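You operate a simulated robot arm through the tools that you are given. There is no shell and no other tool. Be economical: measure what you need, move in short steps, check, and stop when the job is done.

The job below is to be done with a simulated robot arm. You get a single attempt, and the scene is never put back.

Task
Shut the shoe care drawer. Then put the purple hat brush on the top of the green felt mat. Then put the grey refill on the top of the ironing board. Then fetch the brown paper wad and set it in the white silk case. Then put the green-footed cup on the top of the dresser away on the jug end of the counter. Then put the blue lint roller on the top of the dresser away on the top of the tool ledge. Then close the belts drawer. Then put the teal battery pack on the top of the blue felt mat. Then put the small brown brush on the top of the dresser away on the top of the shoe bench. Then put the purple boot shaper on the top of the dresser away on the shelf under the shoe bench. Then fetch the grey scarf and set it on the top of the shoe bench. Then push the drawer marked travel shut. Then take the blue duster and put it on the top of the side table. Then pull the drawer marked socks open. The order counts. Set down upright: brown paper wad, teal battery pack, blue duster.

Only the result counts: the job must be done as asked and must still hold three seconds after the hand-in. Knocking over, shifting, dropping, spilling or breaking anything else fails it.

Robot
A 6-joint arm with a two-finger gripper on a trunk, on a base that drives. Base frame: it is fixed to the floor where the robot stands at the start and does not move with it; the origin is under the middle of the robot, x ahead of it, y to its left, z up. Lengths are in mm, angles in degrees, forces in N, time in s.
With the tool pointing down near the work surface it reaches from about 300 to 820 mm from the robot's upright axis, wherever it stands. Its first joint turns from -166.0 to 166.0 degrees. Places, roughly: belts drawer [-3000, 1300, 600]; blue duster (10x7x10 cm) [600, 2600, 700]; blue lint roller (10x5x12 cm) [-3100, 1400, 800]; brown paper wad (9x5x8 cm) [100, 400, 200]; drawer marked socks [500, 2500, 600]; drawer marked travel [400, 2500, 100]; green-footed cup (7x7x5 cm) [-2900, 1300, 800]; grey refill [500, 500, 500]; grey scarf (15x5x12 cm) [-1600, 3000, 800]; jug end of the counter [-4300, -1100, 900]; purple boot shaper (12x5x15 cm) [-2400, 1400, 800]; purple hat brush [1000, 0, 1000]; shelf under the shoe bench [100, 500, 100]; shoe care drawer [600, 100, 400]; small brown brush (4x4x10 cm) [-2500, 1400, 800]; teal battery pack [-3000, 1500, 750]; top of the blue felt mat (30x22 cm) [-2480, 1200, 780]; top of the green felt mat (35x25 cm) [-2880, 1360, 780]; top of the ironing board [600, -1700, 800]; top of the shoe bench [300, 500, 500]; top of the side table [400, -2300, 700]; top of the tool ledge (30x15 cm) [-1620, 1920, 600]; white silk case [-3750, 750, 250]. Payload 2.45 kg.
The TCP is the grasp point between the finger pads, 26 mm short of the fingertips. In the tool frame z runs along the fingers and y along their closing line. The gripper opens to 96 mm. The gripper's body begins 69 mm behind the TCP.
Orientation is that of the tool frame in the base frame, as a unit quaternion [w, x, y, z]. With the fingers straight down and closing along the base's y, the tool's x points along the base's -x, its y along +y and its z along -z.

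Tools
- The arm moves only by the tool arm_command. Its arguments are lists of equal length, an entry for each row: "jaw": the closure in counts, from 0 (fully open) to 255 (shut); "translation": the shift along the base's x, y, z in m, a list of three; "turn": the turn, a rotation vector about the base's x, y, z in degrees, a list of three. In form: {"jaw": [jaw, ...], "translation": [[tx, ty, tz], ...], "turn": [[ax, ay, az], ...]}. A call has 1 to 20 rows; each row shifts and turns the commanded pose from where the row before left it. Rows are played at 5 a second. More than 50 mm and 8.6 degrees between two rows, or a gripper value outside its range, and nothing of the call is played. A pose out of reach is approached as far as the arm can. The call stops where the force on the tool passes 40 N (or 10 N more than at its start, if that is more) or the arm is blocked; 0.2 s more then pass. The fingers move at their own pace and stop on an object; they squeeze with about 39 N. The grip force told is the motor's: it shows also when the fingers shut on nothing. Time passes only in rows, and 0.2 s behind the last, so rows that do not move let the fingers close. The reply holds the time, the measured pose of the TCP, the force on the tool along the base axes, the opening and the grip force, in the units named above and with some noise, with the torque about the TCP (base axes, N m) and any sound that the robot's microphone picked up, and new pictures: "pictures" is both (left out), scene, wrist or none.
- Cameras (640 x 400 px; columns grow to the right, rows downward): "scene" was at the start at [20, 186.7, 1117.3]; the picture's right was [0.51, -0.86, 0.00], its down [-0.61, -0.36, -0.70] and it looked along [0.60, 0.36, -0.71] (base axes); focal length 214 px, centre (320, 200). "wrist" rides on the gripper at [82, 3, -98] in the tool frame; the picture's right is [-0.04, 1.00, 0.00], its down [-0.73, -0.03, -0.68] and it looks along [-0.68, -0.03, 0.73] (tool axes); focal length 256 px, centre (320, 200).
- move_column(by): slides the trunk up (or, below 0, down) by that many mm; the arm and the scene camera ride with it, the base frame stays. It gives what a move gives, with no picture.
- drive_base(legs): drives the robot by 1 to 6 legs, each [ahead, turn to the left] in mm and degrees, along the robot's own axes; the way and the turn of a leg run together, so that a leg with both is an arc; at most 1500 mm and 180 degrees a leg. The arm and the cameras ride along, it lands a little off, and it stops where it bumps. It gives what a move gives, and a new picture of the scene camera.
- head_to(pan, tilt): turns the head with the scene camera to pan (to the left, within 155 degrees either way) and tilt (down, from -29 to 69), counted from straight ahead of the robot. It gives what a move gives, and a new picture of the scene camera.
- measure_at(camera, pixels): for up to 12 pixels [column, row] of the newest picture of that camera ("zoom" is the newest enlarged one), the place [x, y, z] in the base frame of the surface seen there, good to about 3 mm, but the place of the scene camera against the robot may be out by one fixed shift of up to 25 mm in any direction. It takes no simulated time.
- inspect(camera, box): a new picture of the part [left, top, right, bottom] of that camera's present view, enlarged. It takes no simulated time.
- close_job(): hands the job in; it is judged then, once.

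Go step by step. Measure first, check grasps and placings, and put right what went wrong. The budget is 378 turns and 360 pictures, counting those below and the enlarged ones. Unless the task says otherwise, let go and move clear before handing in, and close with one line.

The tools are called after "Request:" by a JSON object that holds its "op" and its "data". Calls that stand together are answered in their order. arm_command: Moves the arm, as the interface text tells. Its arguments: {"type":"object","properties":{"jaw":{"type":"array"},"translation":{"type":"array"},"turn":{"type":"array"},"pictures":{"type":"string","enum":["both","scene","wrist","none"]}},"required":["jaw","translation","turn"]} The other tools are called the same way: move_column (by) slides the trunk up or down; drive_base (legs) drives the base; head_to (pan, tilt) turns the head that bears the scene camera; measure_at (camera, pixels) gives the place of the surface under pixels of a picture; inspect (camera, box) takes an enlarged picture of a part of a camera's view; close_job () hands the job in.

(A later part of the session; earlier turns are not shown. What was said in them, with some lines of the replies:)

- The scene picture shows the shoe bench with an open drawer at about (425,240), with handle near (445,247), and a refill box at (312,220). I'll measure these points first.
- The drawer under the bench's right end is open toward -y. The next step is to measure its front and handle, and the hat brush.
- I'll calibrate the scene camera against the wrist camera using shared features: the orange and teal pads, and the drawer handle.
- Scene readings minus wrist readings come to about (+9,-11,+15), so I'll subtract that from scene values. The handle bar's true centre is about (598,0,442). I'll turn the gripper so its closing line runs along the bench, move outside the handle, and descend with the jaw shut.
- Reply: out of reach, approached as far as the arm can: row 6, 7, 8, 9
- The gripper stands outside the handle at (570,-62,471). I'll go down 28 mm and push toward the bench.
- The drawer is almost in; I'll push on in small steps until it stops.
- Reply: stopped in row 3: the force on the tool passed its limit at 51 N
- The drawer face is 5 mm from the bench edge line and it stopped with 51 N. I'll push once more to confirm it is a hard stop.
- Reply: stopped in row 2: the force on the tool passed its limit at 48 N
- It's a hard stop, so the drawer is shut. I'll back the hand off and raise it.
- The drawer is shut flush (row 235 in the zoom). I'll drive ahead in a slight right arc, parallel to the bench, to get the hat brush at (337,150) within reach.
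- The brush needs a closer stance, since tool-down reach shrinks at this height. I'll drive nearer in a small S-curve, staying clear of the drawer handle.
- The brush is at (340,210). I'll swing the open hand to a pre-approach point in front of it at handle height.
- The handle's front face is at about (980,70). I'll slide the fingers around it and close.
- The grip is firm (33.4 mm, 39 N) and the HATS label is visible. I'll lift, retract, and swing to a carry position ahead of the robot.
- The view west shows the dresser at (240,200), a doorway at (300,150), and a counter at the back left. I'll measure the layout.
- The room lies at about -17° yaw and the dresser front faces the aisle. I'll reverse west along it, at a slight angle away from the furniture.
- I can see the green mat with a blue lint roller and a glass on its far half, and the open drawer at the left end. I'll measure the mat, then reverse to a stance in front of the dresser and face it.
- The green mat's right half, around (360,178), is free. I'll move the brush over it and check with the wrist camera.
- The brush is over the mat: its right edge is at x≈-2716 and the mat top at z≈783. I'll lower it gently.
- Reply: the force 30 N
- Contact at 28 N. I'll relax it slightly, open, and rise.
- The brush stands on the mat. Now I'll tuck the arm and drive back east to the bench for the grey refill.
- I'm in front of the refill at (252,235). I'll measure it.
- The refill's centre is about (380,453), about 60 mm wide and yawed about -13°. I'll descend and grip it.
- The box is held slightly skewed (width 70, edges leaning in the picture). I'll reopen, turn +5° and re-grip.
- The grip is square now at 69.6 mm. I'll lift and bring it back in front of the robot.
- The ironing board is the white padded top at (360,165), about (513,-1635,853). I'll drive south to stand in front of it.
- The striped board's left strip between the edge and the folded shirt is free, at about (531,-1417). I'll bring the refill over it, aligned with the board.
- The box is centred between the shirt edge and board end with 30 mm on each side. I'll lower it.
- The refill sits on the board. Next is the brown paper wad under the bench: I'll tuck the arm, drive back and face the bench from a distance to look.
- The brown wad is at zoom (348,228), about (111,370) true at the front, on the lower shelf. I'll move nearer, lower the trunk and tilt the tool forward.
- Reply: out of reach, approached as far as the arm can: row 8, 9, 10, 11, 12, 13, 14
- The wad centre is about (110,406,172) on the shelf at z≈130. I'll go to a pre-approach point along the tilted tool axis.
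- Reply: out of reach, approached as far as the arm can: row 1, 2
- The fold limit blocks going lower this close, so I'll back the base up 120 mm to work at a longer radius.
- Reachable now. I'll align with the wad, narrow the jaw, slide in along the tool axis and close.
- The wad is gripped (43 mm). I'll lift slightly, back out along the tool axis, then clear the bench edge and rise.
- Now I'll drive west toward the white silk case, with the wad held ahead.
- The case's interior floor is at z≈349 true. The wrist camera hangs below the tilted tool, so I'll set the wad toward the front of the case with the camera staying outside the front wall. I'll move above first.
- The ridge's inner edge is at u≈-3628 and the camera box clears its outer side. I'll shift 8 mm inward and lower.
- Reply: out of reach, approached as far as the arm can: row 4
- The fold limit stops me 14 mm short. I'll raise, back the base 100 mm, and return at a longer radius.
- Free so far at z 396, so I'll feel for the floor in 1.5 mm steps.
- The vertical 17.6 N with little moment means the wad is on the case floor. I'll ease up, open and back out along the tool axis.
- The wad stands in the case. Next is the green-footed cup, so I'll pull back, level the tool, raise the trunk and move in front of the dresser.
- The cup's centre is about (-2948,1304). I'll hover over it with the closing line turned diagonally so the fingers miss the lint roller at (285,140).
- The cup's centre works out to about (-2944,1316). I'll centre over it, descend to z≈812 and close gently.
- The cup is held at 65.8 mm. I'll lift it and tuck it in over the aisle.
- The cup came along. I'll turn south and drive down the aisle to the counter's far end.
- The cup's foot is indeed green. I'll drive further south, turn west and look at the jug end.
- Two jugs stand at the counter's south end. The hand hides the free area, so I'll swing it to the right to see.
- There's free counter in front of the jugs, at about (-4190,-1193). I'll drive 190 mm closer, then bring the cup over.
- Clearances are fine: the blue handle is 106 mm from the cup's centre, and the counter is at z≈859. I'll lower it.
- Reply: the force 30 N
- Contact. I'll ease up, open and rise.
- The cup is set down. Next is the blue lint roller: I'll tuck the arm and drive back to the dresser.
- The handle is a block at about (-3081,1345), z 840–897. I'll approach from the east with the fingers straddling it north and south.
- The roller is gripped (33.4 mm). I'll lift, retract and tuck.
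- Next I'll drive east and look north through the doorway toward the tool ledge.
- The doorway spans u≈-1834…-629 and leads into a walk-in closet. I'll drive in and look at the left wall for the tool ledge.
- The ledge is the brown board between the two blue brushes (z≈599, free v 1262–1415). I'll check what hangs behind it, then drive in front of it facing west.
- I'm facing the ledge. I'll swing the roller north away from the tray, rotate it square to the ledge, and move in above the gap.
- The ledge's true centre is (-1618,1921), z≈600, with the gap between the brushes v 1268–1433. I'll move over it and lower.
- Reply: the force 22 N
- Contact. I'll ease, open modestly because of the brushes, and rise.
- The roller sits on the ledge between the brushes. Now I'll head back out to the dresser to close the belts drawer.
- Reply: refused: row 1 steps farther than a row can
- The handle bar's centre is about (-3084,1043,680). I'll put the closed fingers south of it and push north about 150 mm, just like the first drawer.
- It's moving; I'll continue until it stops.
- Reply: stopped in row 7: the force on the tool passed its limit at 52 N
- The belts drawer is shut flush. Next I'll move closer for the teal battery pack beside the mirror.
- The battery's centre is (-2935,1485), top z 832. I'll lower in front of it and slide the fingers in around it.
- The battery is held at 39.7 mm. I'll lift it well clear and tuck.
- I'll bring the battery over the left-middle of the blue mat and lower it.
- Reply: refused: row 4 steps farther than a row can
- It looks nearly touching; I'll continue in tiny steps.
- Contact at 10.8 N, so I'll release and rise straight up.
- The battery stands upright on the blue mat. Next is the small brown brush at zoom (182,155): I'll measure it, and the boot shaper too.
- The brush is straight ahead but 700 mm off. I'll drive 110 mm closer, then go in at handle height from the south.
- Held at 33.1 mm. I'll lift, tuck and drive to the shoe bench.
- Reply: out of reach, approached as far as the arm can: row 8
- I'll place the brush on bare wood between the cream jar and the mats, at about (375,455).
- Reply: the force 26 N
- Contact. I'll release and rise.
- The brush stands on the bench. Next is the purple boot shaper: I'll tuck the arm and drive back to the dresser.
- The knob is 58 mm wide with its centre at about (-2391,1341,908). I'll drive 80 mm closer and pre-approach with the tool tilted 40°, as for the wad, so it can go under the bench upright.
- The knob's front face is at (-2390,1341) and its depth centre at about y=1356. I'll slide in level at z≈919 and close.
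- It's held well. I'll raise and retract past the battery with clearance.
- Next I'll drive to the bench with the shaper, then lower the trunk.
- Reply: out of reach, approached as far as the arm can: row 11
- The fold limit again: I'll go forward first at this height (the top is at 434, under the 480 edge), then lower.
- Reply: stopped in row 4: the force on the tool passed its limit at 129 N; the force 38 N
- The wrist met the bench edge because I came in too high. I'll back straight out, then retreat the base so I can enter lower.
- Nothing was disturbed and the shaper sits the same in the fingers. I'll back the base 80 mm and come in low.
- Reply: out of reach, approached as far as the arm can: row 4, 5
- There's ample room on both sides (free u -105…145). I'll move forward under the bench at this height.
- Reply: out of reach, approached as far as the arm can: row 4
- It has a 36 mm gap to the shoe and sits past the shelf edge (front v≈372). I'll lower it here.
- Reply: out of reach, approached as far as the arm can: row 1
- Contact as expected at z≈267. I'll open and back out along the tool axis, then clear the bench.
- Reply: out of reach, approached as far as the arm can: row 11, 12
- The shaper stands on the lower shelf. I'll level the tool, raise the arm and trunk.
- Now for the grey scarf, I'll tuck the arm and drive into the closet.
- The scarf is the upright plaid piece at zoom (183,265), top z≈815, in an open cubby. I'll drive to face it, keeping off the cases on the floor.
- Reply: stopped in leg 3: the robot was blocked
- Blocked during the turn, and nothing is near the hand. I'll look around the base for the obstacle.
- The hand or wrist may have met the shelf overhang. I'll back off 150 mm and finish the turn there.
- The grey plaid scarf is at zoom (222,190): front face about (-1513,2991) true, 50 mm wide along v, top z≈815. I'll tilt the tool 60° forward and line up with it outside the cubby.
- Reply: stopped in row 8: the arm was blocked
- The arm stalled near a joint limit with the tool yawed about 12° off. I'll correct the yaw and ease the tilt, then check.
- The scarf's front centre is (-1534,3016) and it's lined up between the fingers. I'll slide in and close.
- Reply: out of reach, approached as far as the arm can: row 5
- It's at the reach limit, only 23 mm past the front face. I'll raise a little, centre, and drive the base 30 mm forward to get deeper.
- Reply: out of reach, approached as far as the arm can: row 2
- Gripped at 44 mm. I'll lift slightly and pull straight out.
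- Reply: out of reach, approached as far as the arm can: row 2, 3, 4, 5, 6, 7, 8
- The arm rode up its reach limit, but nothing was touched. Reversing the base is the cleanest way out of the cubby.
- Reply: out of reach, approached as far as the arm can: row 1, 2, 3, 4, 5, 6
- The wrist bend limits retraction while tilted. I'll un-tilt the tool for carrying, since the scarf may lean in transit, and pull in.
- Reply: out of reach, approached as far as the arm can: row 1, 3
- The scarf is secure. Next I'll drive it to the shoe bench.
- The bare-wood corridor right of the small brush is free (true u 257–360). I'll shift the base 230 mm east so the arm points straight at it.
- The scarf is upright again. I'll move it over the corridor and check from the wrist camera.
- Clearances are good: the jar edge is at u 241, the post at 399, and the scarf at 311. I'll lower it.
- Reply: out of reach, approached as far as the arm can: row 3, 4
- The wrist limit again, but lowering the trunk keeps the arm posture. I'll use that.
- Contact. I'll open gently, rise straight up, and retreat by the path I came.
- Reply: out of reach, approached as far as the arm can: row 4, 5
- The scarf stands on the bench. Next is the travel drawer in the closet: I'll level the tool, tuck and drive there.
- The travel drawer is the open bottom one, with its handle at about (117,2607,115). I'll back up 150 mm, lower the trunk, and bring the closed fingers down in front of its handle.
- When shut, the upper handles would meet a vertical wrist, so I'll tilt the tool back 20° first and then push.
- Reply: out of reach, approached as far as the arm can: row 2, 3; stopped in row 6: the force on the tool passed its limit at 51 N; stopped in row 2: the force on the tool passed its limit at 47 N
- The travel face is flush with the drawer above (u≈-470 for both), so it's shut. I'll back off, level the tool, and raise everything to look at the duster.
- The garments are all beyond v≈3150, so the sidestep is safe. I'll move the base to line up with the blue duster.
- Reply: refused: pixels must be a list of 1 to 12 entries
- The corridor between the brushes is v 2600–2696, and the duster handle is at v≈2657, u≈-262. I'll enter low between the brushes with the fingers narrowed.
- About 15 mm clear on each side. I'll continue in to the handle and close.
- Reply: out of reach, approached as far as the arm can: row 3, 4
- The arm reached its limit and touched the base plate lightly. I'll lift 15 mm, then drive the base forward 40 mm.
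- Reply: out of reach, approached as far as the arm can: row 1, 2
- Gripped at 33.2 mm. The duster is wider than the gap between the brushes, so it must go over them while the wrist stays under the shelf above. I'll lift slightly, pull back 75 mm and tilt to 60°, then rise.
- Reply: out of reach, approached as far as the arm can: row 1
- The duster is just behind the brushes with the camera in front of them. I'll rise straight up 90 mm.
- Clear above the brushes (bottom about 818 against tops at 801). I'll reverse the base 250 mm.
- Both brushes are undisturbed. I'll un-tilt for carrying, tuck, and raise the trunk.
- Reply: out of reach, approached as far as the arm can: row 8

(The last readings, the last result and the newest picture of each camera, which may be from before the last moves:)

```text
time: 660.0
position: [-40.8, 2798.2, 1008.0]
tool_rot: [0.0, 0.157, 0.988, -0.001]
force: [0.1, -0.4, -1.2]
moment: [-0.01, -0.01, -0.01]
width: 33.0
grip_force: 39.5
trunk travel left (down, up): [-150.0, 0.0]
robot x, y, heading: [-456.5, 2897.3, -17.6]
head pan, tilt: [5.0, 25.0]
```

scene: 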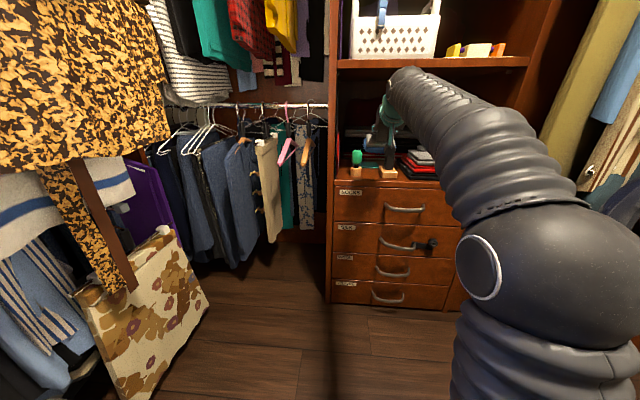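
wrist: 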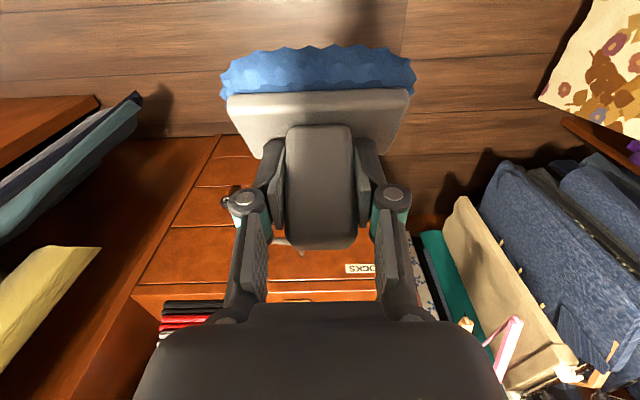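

Next I'll carry it out of the closet and across the room toward the side table.

Request:
{"op": "drive_base", "data": {"legs": [[0, -88.5], [1400, 0], [1400, 0], [0, 84], [1450, 0]]}}

Request:
{"op": "head_to", "data": {"pan": -60, "tilt": 20}}

```text
time: 687.7
position: [497.9, -468.5, 1008.2]
tool_rot: [-0.001, 0.19, 0.982, -0.001]
force: [0.1, 0.9, -0.4]
moment: [-0.02, 0.0, 0.03]
width: 33.1
grip_force: 38.4
trunk travel left (down, up): [-150.0, 0.0]
robot x, y, heading: [95.9, -345.0, -21.6]
head pan, tilt: [5.0, 25.0]
```

scene: 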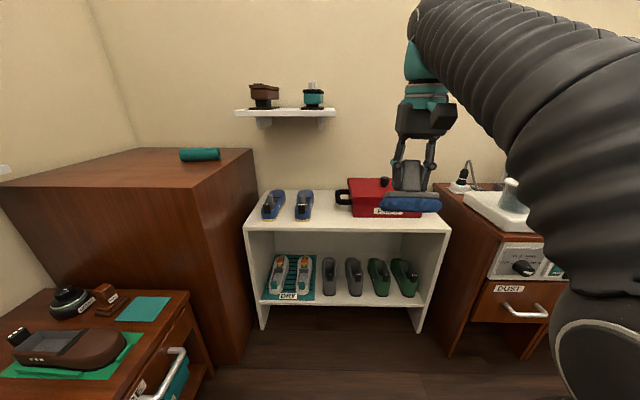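

```text
time: 689.0
position: [497.3, -468.1, 1008.6]
tool_rot: [0.0, 0.19, 0.982, -0.001]
force: [-0.2, -0.1, -0.6]
moment: [0.0, -0.03, 0.01]
width: 33.0
grip_force: 39.2
trunk travel left (down, up): [-150.0, 0.0]
robot x, y, heading: [92.4, -342.5, -21.7]
head pan, tilt: [-60.0, 20.0]
```

scene: 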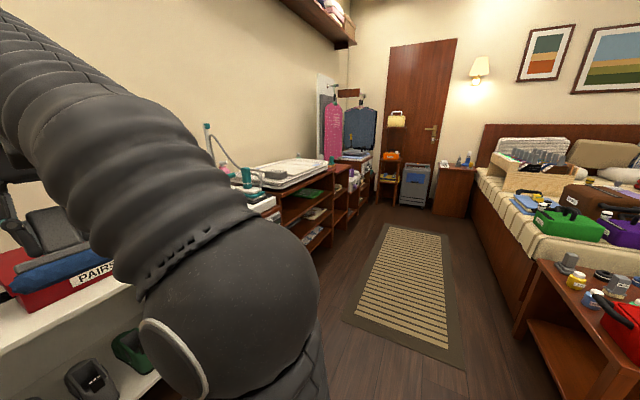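

Request:
{"op": "inspect", "data": {"camera": "scene", "box": [240, 100, 480, 260]}}

Request:
{"op": "measure_at", "data": {"camera": "scene", "pixels": [[340, 172], [350, 165], [352, 155], [310, 245], [345, 215], [370, 195], [330, 235], [365, 350], [440, 350], [515, 320], [365, 160], [375, 165]]}}

```text
2.50 times, centred on (360, 180) of scene
```

zoom: 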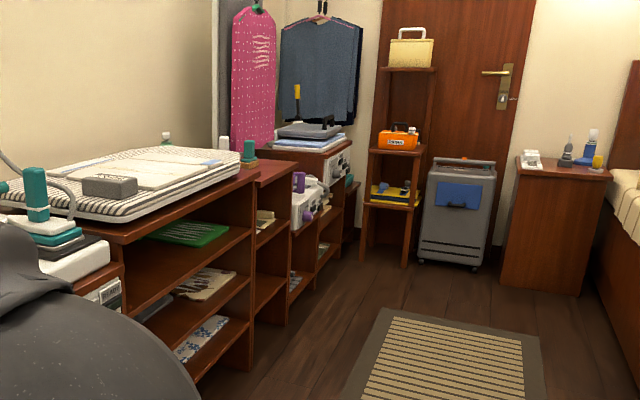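

```text
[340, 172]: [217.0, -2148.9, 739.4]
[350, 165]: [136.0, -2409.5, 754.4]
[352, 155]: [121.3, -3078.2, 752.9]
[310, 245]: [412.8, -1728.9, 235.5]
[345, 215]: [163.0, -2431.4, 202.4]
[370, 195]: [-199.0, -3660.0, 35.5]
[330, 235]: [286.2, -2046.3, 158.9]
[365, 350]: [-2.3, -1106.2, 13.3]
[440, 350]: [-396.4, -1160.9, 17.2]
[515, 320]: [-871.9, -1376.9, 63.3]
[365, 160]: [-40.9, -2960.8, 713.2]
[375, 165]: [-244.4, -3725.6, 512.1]
```

The side table is the brown cabinet just past the ironing board (front u≈850, top z≈725). I'll drive in front of it.

Request:
{"op": "drive_base", "data": {"legs": [[0, -79], [900, 0], [900, 0], [0, 83]]}}

Request:
{"op": "head_to", "data": {"pan": 10, "tilt": 40}}

```text
time: 704.9
position: [174.4, -2210.5, 1006.8]
tool_rot: [-0.001, 0.17, 0.985, -0.001]
force: [-0.6, -0.1, -0.4]
moment: [0.03, -0.01, 0.01]
width: 32.8
grip_force: 38.6
trunk travel left (down, up): [-150.0, 0.0]
robot x, y, heading: [-233.3, -2103.6, -19.3]
head pan, tilt: [-60.0, 20.0]
```

scene: 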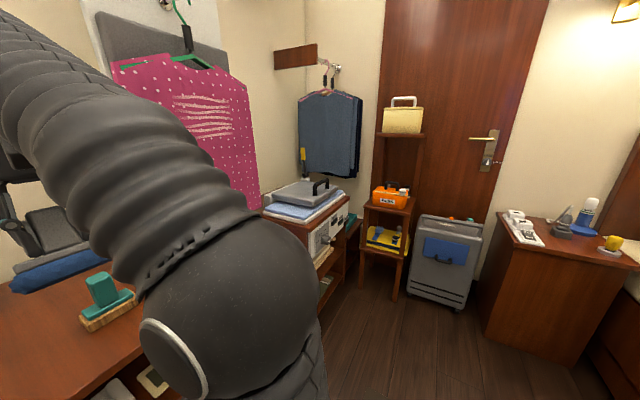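

```text
time: 706.3
position: [175.2, -2210.8, 1007.1]
tool_rot: [-0.001, 0.17, 0.985, -0.001]
force: [-0.4, 0.1, -1.7]
moment: [0.0, -0.01, 0.0]
width: 33.2
grip_force: 39.3
trunk travel left (down, up): [-150.0, 0.0]
robot x, y, heading: [-232.6, -2102.3, -19.1]
head pan, tilt: [10.0, 40.0]
```

scene: 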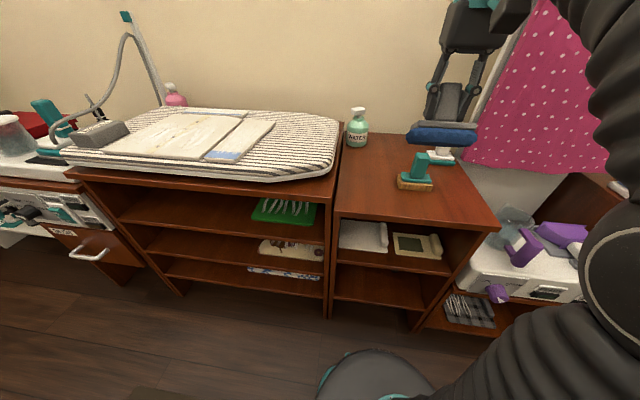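

Request:
{"op": "measure_at", "data": {"camera": "scene", "pixels": [[345, 212], [490, 228], [350, 155], [375, 185], [400, 205], [370, 165], [400, 190], [432, 190], [440, 210], [450, 205], [460, 190], [385, 150]]}}

Request:
{"op": "inspect", "data": {"camera": "scene", "box": [320, 90, 520, 240]}}

```text
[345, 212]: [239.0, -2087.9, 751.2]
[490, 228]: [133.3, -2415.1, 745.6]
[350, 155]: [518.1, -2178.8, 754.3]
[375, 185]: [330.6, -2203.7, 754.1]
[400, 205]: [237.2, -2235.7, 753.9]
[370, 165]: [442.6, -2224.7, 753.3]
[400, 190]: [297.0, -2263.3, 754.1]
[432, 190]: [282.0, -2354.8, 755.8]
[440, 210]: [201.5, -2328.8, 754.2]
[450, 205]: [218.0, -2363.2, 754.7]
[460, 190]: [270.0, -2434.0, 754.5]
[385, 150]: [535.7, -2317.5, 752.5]
```

```text
2.67 times, centred on (420, 165) of scene
```

zoom: 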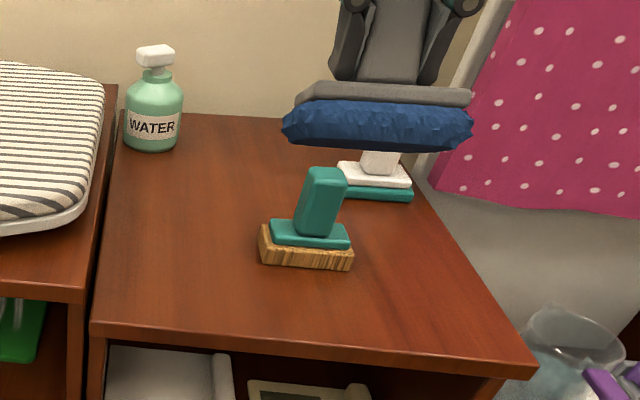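

The table top is at z≈739 and its left-front area is free. I'll bring the duster there, re-tilting 30° so it's upright.

Request:
{"op": "arm_command", "data": {"jaw": [255, 255, 255, 255, 255], "translation": [[0.032, 0.004, -0.033], [0.032, 0.004, -0.033], [0.032, 0.004, -0.033], [0.031, 0.005, -0.033], [0, 0, 0]], "turn": [[-2.51, -7.07, 0], [-2.51, -7.07, 0], [-2.51, -7.07, 0], [-2.51, -7.07, 0], [0, 0, 0]]}}

```text
time: 707.5
position: [302.9, -2190.7, 873.3]
tool_rot: [0.256, 0.164, 0.952, -0.045]
force: [0.4, -0.7, -1.4]
moment: [-0.03, 0.02, -0.02]
width: 33.1
grip_force: 38.9
trunk travel left (down, up): [-150.0, 0.0]
robot x, y, heading: [-236.8, -2103.1, -19.2]
head pan, tilt: [10.0, 40.0]
```

scene: 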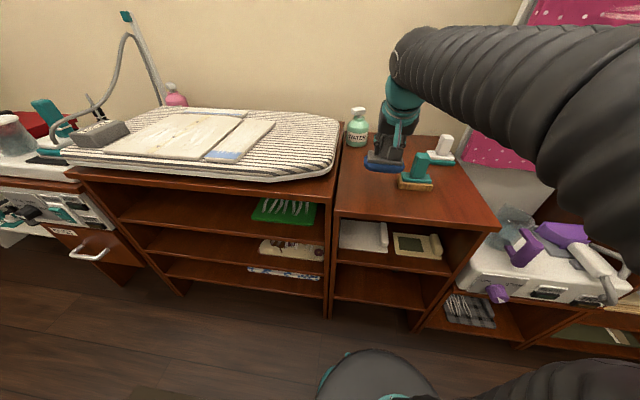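
wrist: 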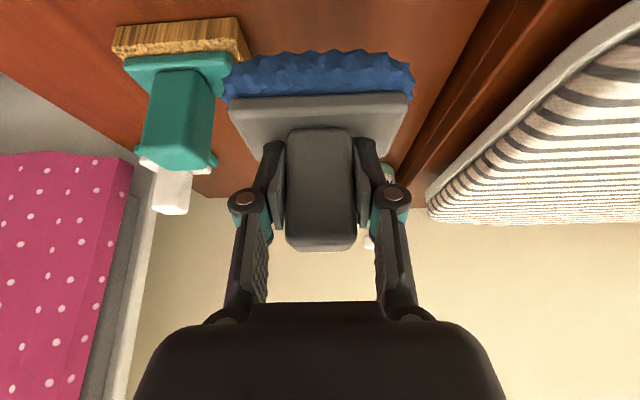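

Request:
{"op": "measure_at", "data": {"camera": "wrist", "pixels": [[248, 50], [240, 25], [230, 85], [215, 110], [480, 20], [430, 110], [440, 60], [350, 20], [400, 150], [225, 70]]}}

```text
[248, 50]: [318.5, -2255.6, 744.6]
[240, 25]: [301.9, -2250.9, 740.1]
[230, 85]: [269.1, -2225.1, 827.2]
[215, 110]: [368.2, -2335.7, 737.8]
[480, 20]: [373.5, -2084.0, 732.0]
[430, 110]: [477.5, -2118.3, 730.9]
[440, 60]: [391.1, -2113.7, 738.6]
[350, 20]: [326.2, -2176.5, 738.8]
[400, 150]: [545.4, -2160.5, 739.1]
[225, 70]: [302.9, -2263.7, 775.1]
```

The teal brush edge is at v≈-2057 and the table edge at -1885, so I'll shift 25 mm toward the middle and lower.

Request:
{"op": "arm_command", "data": {"jaw": [255, 255, 255, 255, 255], "translation": [[0.0075, 0.024, -0.01], [0, 0, -0.03], [0, 0, -0.02], [0, 0, -0.003], [0, 0, 0]], "turn": [[0, 0, 0], [0, 0, 0], [0, 0, 0], [0, 0, 0], [0, 0, 0]], "pictures": "wrist"}}

Request:
{"op": "inspect", "data": {"camera": "scene", "box": [330, 100, 450, 210]}}

```text
time: 708.7
position: [308.9, -2169.3, 811.9]
tool_rot: [0.255, 0.165, 0.952, -0.045]
force: [-0.2, 0.3, -1.1]
moment: [0.01, 0.01, -0.01]
width: 33.0
grip_force: 39.6
trunk travel left (down, up): [-150.0, 0.0]
robot x, y, heading: [-234.2, -2103.4, -19.4]
head pan, tilt: [10.0, 40.0]
```

wrist: 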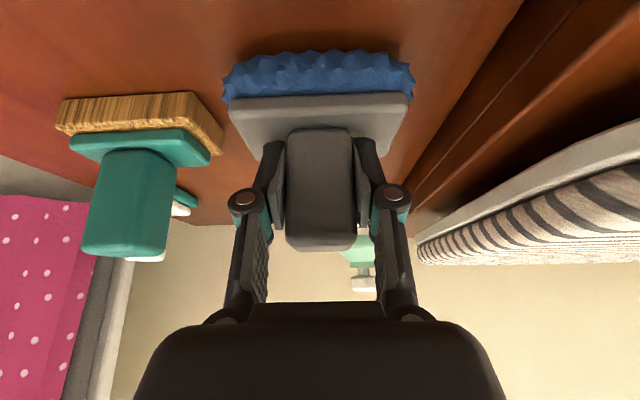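

```text
3.64 times, centred on (390, 155) of scene
```

zoom: 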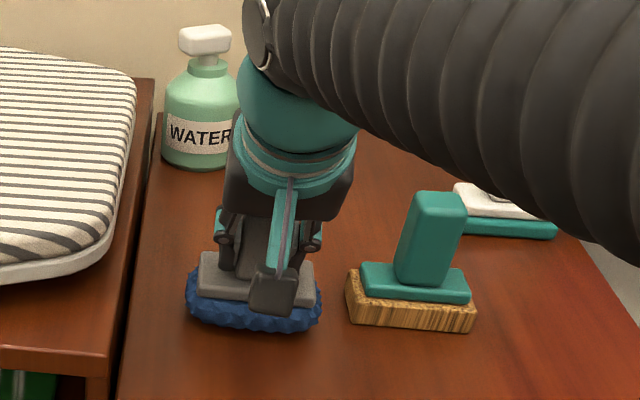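

Nearly down; I'll feel for contact.

Request:
{"op": "arm_command", "data": {"jaw": [255, 255, 255, 255], "translation": [[0, 0, -0.002], [0, 0, -0.0015], [0, 0, -0.0015], [0, 0, 0]], "turn": [[0, 0, 0], [0, 0, 0], [0, 0, 0], [0, 0, 0]], "pictures": "none"}}

Request:
{"op": "arm_command", "data": {"jaw": [255, 255, 255], "translation": [[0, 0, -0.0012], [0, 0, -0.0012], [0, 0, 0]], "turn": [[0, 0, 0], [0, 0, 0], [0, 0, 0]], "pictures": "none"}}

```text
time: 709.7
position: [310.0, -2168.3, 806.1]
tool_rot: [0.255, 0.164, 0.952, -0.045]
force: [-0.4, 1.1, -1.6]
moment: [0.04, -0.03, 0.02]
width: 33.2
grip_force: 38.9
trunk travel left (down, up): [-150.0, 0.0]
robot x, y, heading: [-232.6, -2104.1, -19.3]
head pan, tilt: [10.0, 40.0]
```

```text
time: 710.5
position: [309.4, -2170.3, 804.8]
tool_rot: [0.255, 0.165, 0.952, -0.046]
force: [-0.2, 0.1, -0.3]
moment: [0.0, 0.03, 0.0]
width: 33.3
grip_force: 38.4
trunk travel left (down, up): [-150.0, 0.0]
robot x, y, heading: [-233.2, -2103.5, -19.1]
head pan, tilt: [10.0, 40.0]
```

Request:
{"op": "arm_command", "data": {"jaw": [255, 255, 255], "translation": [[0, 0, -0.0015], [0, 0, -0.0015], [0, 0, 0]], "turn": [[0, 0, 0], [0, 0, 0], [0, 0, 0]], "pictures": "none"}}

```text
time: 711.3
position: [309.5, -2168.5, 805.2]
tool_rot: [0.258, 0.164, 0.951, -0.044]
force: [1.1, -0.8, 20.1]
moment: [0.18, 0.42, 0.0]
width: 33.3
grip_force: 39.3
trunk travel left (down, up): [-150.0, 0.0]
robot x, y, heading: [-234.8, -2100.6, -19.3]
head pan, tilt: [10.0, 40.0]
```

Contact at 20 N. I'll ease, open and back out along the tool axis.

Request:
{"op": "arm_command", "data": {"jaw": [255, 160, 110, 110, 110, 110, 110, 110, 110], "translation": [[0, 0, 0.001], [0, 0, 0], [0, 0, 0], [-0.007, 0.002, 0.013], [-0.012, 0.004, 0.022], [-0.02, 0.006, 0.035], [-0.02, 0.006, 0.035], [-0.02, 0.006, 0.035], [0, 0, 0]], "turn": [[0, 0, 0], [0, 0, 0], [0, 0, 0], [0, 0, 0], [0, 0, 0], [0, 0, 0], [0, 0, 0], [0, 0, 0], [0, 0, 0]]}}

Request:
{"op": "inspect", "data": {"camera": "scene", "box": [330, 100, 450, 210]}}

```text
time: 713.3
position: [230.0, -2144.6, 942.6]
tool_rot: [0.254, 0.165, 0.952, -0.045]
force: [0.4, -0.4, 0.2]
moment: [-0.01, 0.01, -0.04]
width: 54.7
grip_force: 0.1
trunk travel left (down, up): [-150.0, 0.0]
robot x, y, heading: [-233.5, -2101.6, -19.6]
head pan, tilt: [10.0, 40.0]
```

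scene: 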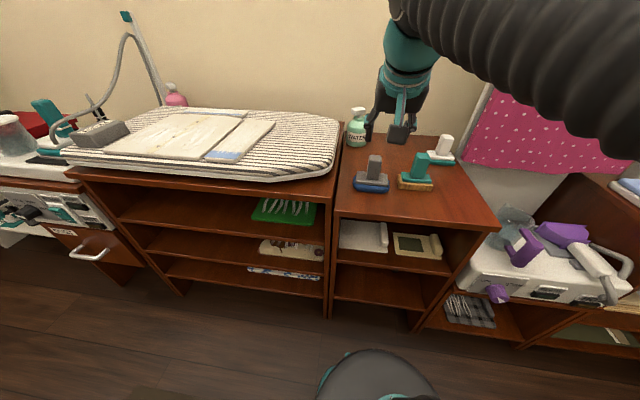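
wrist: 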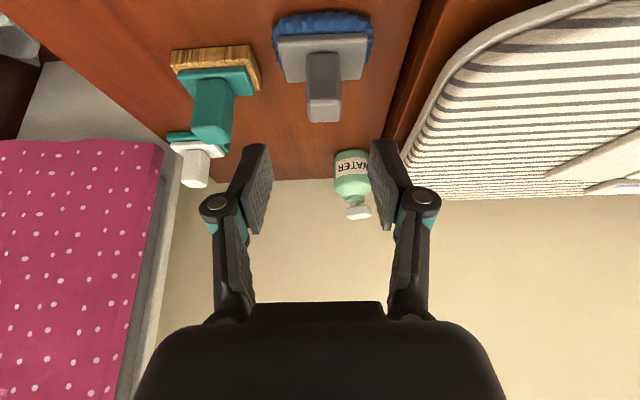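

```text
3.64 times, centred on (390, 155) of scene
```

zoom: 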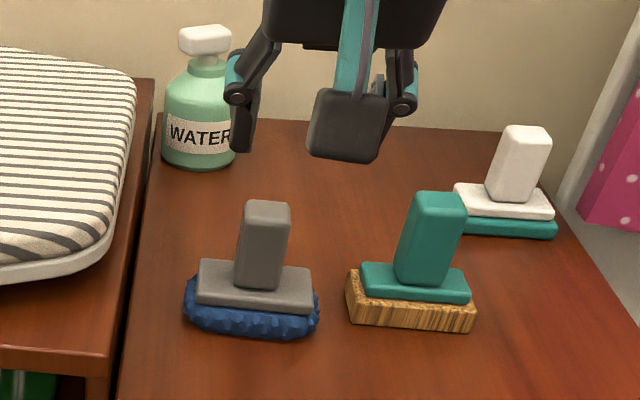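

The duster stands upright on the side table. The last task is the socks drawer: I'll level the tool, tuck, and drive back to the closet.

Request:
{"op": "arm_command", "data": {"jaw": [255, 255, 255, 255, 255], "translation": [[-0.015, 0.003, 0.015], [-0.015, 0.003, 0.015], [-0.015, 0.003, 0.015], [-0.015, 0.003, 0.01], [0, 0, 0]], "turn": [[2.51, 7.07, 0], [2.51, 7.07, 0], [2.51, 7.07, 0], [2.51, 7.07, 0], [0, 0, 0]], "pictures": "none"}}

Request:
{"op": "drive_base", "data": {"legs": [[0, 99], [895, 0], [895, 0], [0, 81], [1420, 0]]}}

```text
time: 714.5
position: [171.3, -2132.9, 997.7]
tool_rot: [0.001, 0.17, 0.985, -0.001]
force: [-1.1, 0.0, 0.0]
moment: [-0.01, -0.03, 0.04]
width: 0.2
grip_force: 28.4
trunk travel left (down, up): [-150.0, 0.0]
robot x, y, heading: [-234.0, -2101.5, -19.2]
head pan, tilt: [10.0, 40.0]
```

```text
time: 737.5
position: [-1649.1, 104.1, 997.7]
tool_rot: [-0.001, 0.984, -0.177, 0.0]
force: [0.3, -0.7, -0.2]
moment: [0.01, 0.01, -0.01]
width: 0.0
grip_force: 28.4
trunk travel left (down, up): [-150.0, 0.0]
robot x, y, heading: [-1246.3, 66.5, 160.0]
head pan, tilt: [10.0, 40.0]
```

scene: 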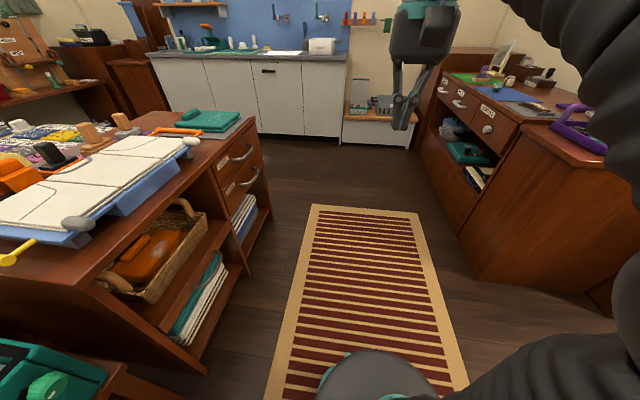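

Request:
{"op": "drive_base", "data": {"legs": [[0, -87.4], [1410, 0], [1410, 0], [0, -90]]}}

Request:
{"op": "head_to", "data": {"pan": 5, "tilt": 38}}

```text
time: 758.8
position: [-20.4, 2728.3, 998.1]
tool_rot: [0.0, 0.168, 0.986, -0.002]
force: [-0.4, 0.1, 0.4]
moment: [0.04, 0.0, 0.0]
width: 0.3
grip_force: 28.6
trunk travel left (down, up): [-150.0, 0.0]
robot x, y, heading: [-428.3, 2757.3, -18.8]
head pan, tilt: [10.0, 40.0]
```

scene: 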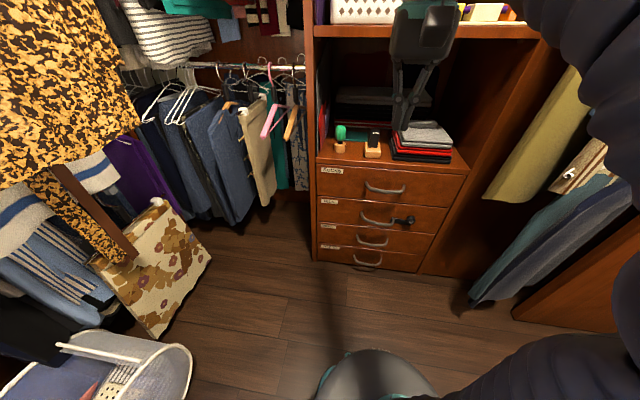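

```text
time: 759.4
position: [-21.6, 2728.1, 997.8]
tool_rot: [0.0, 0.168, 0.986, -0.001]
force: [-0.2, -0.5, -0.5]
moment: [-0.01, 0.01, 0.0]
width: 0.0
grip_force: 28.5
trunk travel left (down, up): [-150.0, 0.0]
robot x, y, heading: [-427.0, 2753.9, -18.9]
head pan, tilt: [5.0, 38.0]
```

scene: 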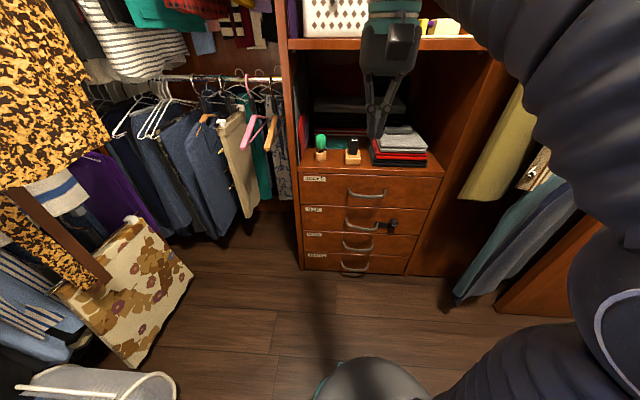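

I'm in front of the drawers. I'll bring the closed fingers down toward the socks handle, tilted 15°.

Request:
{"op": "arm_command", "data": {"jaw": [255, 255, 255, 255, 255, 255, 255, 255, 255], "translation": [[0.0254, -0.0176, -0.03], [0.0254, -0.0176, -0.03], [0.0254, -0.0176, -0.03], [0.0254, -0.0176, -0.03], [0.0254, -0.0176, -0.03], [0.0254, -0.0176, -0.03], [0.0254, -0.0176, -0.03], [0.0254, -0.0176, -0.03], [0, 0, 0]], "turn": [[-2.24, -7.16, 1], [-2.24, -7.16, 0.9], [0, 0, 0], [0, 0, 0], [0, 0, 0], [0, 0, 0], [0, 0, 0], [0, 0, 0], [0, 0, 0]]}}

```text
time: 761.4
position: [182.7, 2588.3, 759.5]
tool_rot: [0.129, 0.149, 0.98, -0.019]
force: [1.2, -0.3, 0.4]
moment: [0.01, 0.02, 0.01]
width: 0.1
grip_force: 28.3
trunk travel left (down, up): [-150.0, 0.0]
robot x, y, heading: [-425.8, 2757.5, -18.8]
head pan, tilt: [5.0, 38.0]
```

scene: 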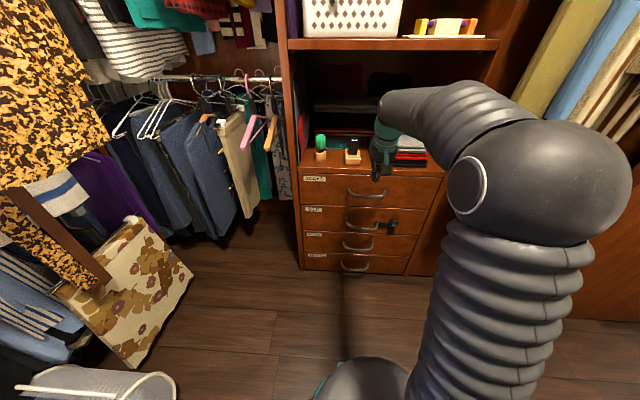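
wrist: 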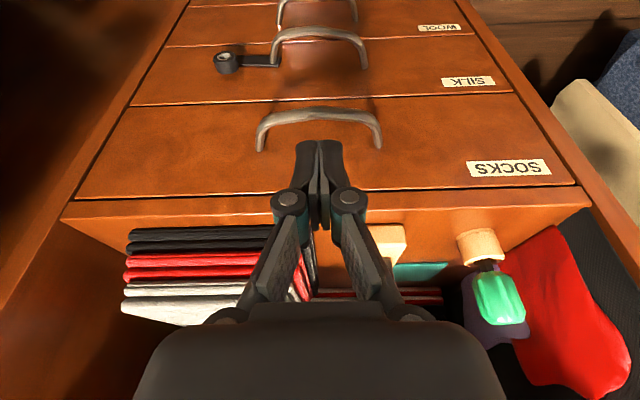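

Request:
{"op": "measure_at", "data": {"camera": "wrist", "pixels": [[318, 113], [262, 130], [375, 125], [265, 145], [380, 143], [200, 160], [450, 150], [320, 200], [200, 212], [240, 232]]}}

```text
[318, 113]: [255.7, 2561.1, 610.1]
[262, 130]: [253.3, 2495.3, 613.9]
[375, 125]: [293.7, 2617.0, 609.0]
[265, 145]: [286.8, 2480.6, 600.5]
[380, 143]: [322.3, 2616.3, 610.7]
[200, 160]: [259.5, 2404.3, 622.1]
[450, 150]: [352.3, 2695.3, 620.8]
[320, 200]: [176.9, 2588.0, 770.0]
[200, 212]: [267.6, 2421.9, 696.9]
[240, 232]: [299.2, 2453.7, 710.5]
```

The bar is at u≈-522 and the face at -470, so I'll enter the gap at u≈-494 with only about 7° tilt. I'll position above it first.

Request:
{"op": "arm_command", "data": {"jaw": [255, 255, 255, 255, 255], "translation": [[0.025, -0.008, -0.034], [0.025, -0.008, -0.034], [0.025, -0.008, -0.028], [0.0256, -0.0085, 0], [0, 0, 0]], "turn": [[2.39, 7.63, 0], [0, 0, 0], [0, 0, 0], [0, 0, 0], [0, 0, 0]], "pictures": "wrist"}}

```text
time: 762.6
position: [285.4, 2556.3, 660.6]
tool_rot: [0.06, 0.152, 0.987, -0.008]
force: [0.7, -0.1, -0.8]
moment: [-0.04, 0.0, -0.01]
width: 0.1
grip_force: 28.6
trunk travel left (down, up): [-150.0, 0.0]
robot x, y, heading: [-427.5, 2754.8, -18.8]
head pan, tilt: [5.0, 38.0]
```

wrist: 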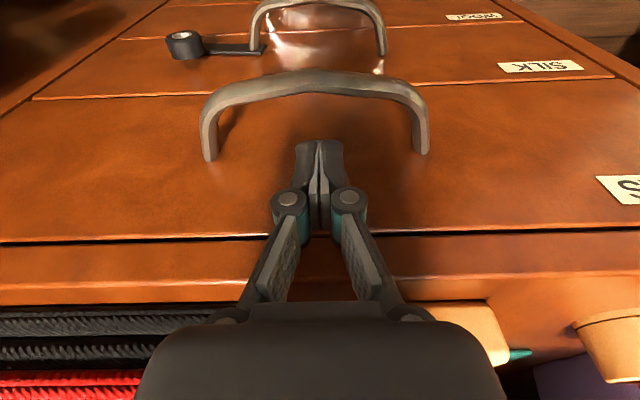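

Request:
{"op": "measure_at", "data": {"camera": "wrist", "pixels": [[318, 82], [260, 85], [380, 88], [318, 72], [318, 92], [150, 180], [480, 180], [470, 310], [310, 150]]}}

```text
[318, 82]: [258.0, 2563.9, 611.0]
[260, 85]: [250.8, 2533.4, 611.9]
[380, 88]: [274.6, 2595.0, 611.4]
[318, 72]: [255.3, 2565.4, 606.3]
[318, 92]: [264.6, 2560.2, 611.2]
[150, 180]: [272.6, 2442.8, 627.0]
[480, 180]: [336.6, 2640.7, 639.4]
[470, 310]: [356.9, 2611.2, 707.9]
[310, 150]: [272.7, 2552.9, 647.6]
```

Centred in the gap (bar inner edge -513, face -470). I'll descend behind the bar.

Request:
{"op": "arm_command", "data": {"jaw": [255, 255, 255, 255, 255], "translation": [[0, 0, -0.02], [0, 0, -0.015], [0, 0, -0.012], [0, 0, -0.008], [0, 0, 0]], "turn": [[0, 0, 0], [0, 0, 0], [0, 0, 0], [0, 0, 0], [0, 0, 0]]}}

```text
time: 763.7
position: [285.4, 2554.1, 616.6]
tool_rot: [0.07, 0.151, 0.986, -0.01]
force: [-4.0, 1.2, 12.8]
moment: [-0.46, -0.66, -0.08]
width: 0.0
grip_force: 28.2
trunk travel left (down, up): [-150.0, 0.0]
robot x, y, heading: [-423.9, 2758.4, -18.9]
head pan, tilt: [5.0, 38.0]
stopped in row 5: the force on the tool passed its limit at 44 N (the readings are from after the stop); the commanded pose is now the measured one
```

scene: 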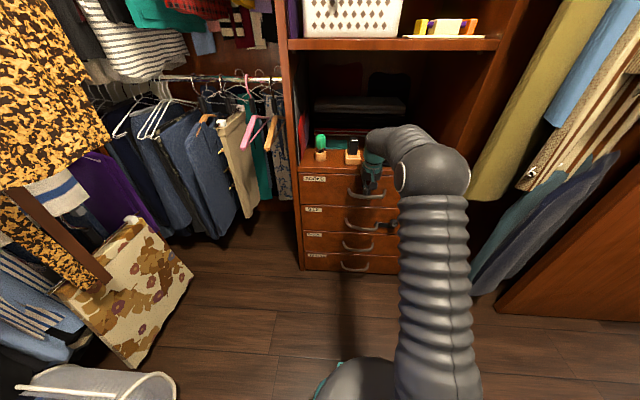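
wrist: 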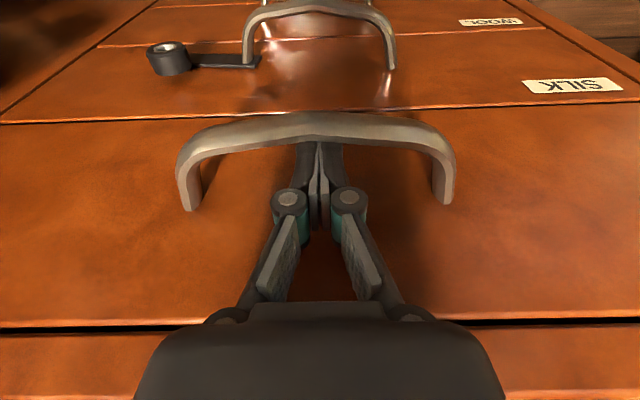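

The fingers are hooked behind the bar, with tips 20 mm below it. I'll ease up 3 mm and pull.

Request:
{"op": "arm_command", "data": {"jaw": [255, 255, 255, 255, 255, 255, 255], "translation": [[-0.003, 0.001, 0.003], [-0.0095, 0.003, 0], [-0.0095, 0.003, 0], [-0.0095, 0.003, 0], [-0.0143, 0.0045, 0], [-0.0143, 0.0045, 0], [0, 0, 0]], "turn": [[0, 0, 0], [0, 0, 0], [0, 0, 0], [0, 0, 0], [0, 0, 0], [0, 0, 0], [0, 0, 0]], "pictures": "wrist"}}

```text
time: 765.3
position: [224.3, 2572.3, 615.7]
tool_rot: [0.068, 0.151, 0.986, -0.009]
force: [0.6, 0.4, 0.2]
moment: [0.03, -0.03, 0.0]
width: 0.3
grip_force: 28.3
trunk travel left (down, up): [-150.0, 0.0]
robot x, y, heading: [-423.2, 2754.5, -19.2]
head pan, tilt: [5.0, 38.0]
```

wrist: 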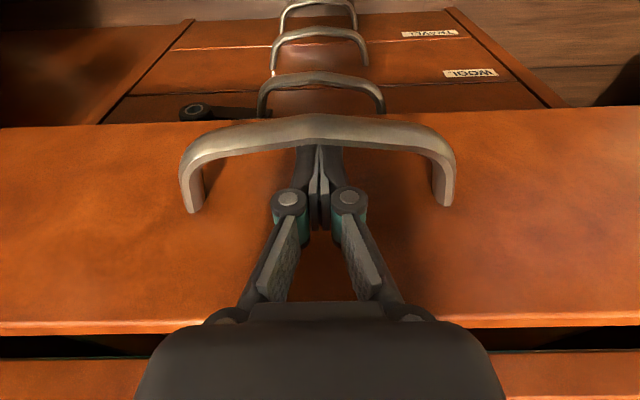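

It's opening. I'll keep pulling another 130 mm or so.

Request:
{"op": "arm_command", "data": {"jaw": [255, 255, 255, 255, 255, 255, 255, 255, 255], "translation": [[-0.0172, 0.0054, 0], [-0.0172, 0.0054, 0], [-0.0172, 0.0054, 0], [-0.0172, 0.0054, 0], [-0.0172, 0.0054, 0], [-0.0172, 0.0054, 0], [-0.0172, 0.0054, 0], [-0.0115, 0.0036, 0], [0, 0, 0]], "turn": [[0, 0, 0], [0, 0, 0], [0, 0, 0], [0, 0, 0], [0, 0, 0], [0, 0, 0], [0, 0, 0], [0, 0, 0], [0, 0, 0]]}}

```text
time: 767.3
position: [93.1, 2615.8, 616.3]
tool_rot: [0.068, 0.151, 0.986, -0.01]
force: [-0.2, 0.6, -0.4]
moment: [-0.01, -0.01, 0.03]
width: 0.0
grip_force: 28.6
trunk travel left (down, up): [-150.0, 0.0]
robot x, y, heading: [-425.5, 2754.8, -18.8]
head pan, tilt: [5.0, 38.0]
```

scene: 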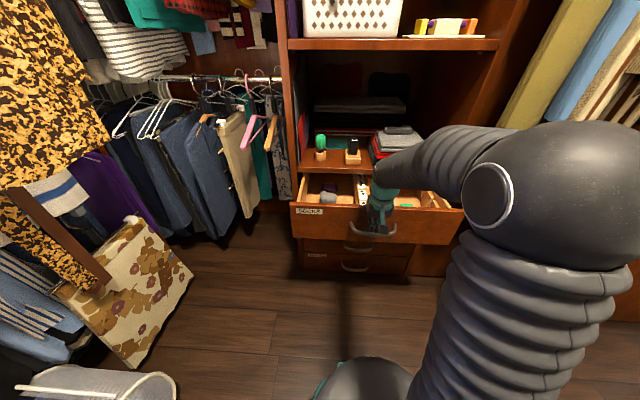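
wrist: 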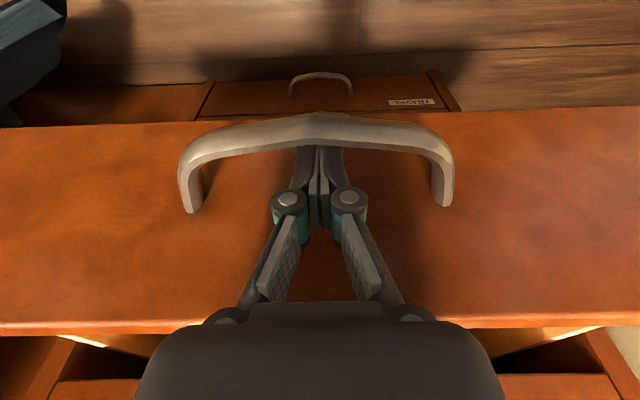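

It's about 180 mm open. I'll pull a bit further to see whether there's a stop, then release.

Request:
{"op": "arm_command", "data": {"jaw": [255, 255, 255, 255, 255, 255], "translation": [[-0.0115, 0.0036, 0], [-0.0115, 0.0036, 0], [-0.0115, 0.0036, 0], [-0.0115, 0.0036, 0], [-0.0115, 0.0036, 0], [0, 0, 0]], "turn": [[0, 0, 0], [0, 0, 0], [0, 0, 0], [0, 0, 0], [0, 0, 0], [0, 0, 0]], "pictures": "none"}}

```text
time: 768.7
position: [35.3, 2633.0, 616.4]
tool_rot: [0.068, 0.151, 0.986, -0.009]
force: [0.0, -0.5, 0.2]
moment: [-0.01, -0.02, 0.0]
width: 0.0
grip_force: 28.6
trunk travel left (down, up): [-150.0, 0.0]
robot x, y, heading: [-424.3, 2759.5, -18.7]
head pan, tilt: [5.0, 38.0]
```

That's about 240 mm open with no stop, which is plenty. I'll unhook by moving slightly inward, then rise and clear.

Request:
{"op": "arm_command", "data": {"jaw": [255, 255, 255, 255, 255, 255, 255, 255], "translation": [[0.0076, -0.0024, 0.002], [0, 0, 0.02], [0, 0, 0.03], [0, 0, 0.04], [0, 0, 0.04], [-0.03, 0.01, 0.03], [-0.04, 0.0125, 0.02], [-0.03, 0.01, 0.02]], "turn": [[0, 0, 0], [0, 0, 0], [0, 0, 0], [0, 0, 0], [0, 0, 0], [0, 0, 0], [0, 0, 0], [0, 0, 0]]}}

Request:
{"op": "inspect", "data": {"camera": "scene", "box": [270, 120, 490, 290]}}

```text
time: 770.5
position: [-57.6, 2662.0, 814.3]
tool_rot: [0.067, 0.151, 0.986, -0.01]
force: [0.7, 0.6, -0.6]
moment: [0.04, 0.06, 0.0]
width: 0.1
grip_force: 28.8
trunk travel left (down, up): [-150.0, 0.0]
robot x, y, heading: [-421.8, 2755.8, -19.0]
head pan, tilt: [5.0, 38.0]
```

scene: 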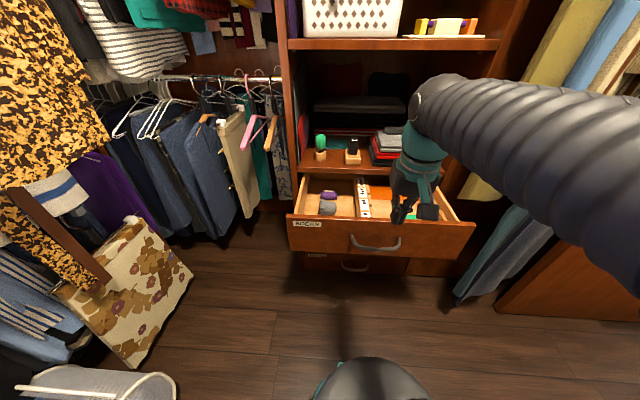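
wrist: 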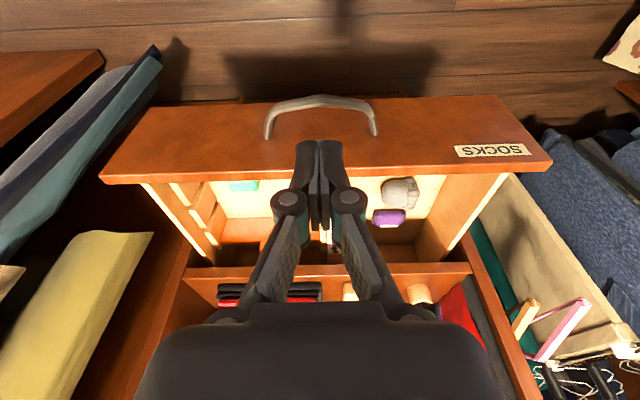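

```text
2.35 times, centred on (380, 205) of scene
```

zoom: 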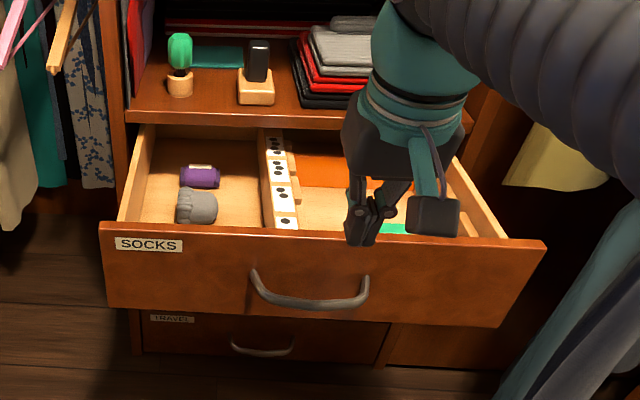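

The socks drawer is open, the travel drawer below it is shut, and the hand is clear. I'm handing the job in.

Request:
{"op": "close_job", "data": {}}

```text
The job is handed in.
```

All fourteen steps were done in the order asked and the job is handed in; I don't have the verdict yet. Twice the robot bumped something: the wrist hit the shoe bench edge (nothing looked disturbed), and a turn in the closet was blocked by something I couldn't identify.
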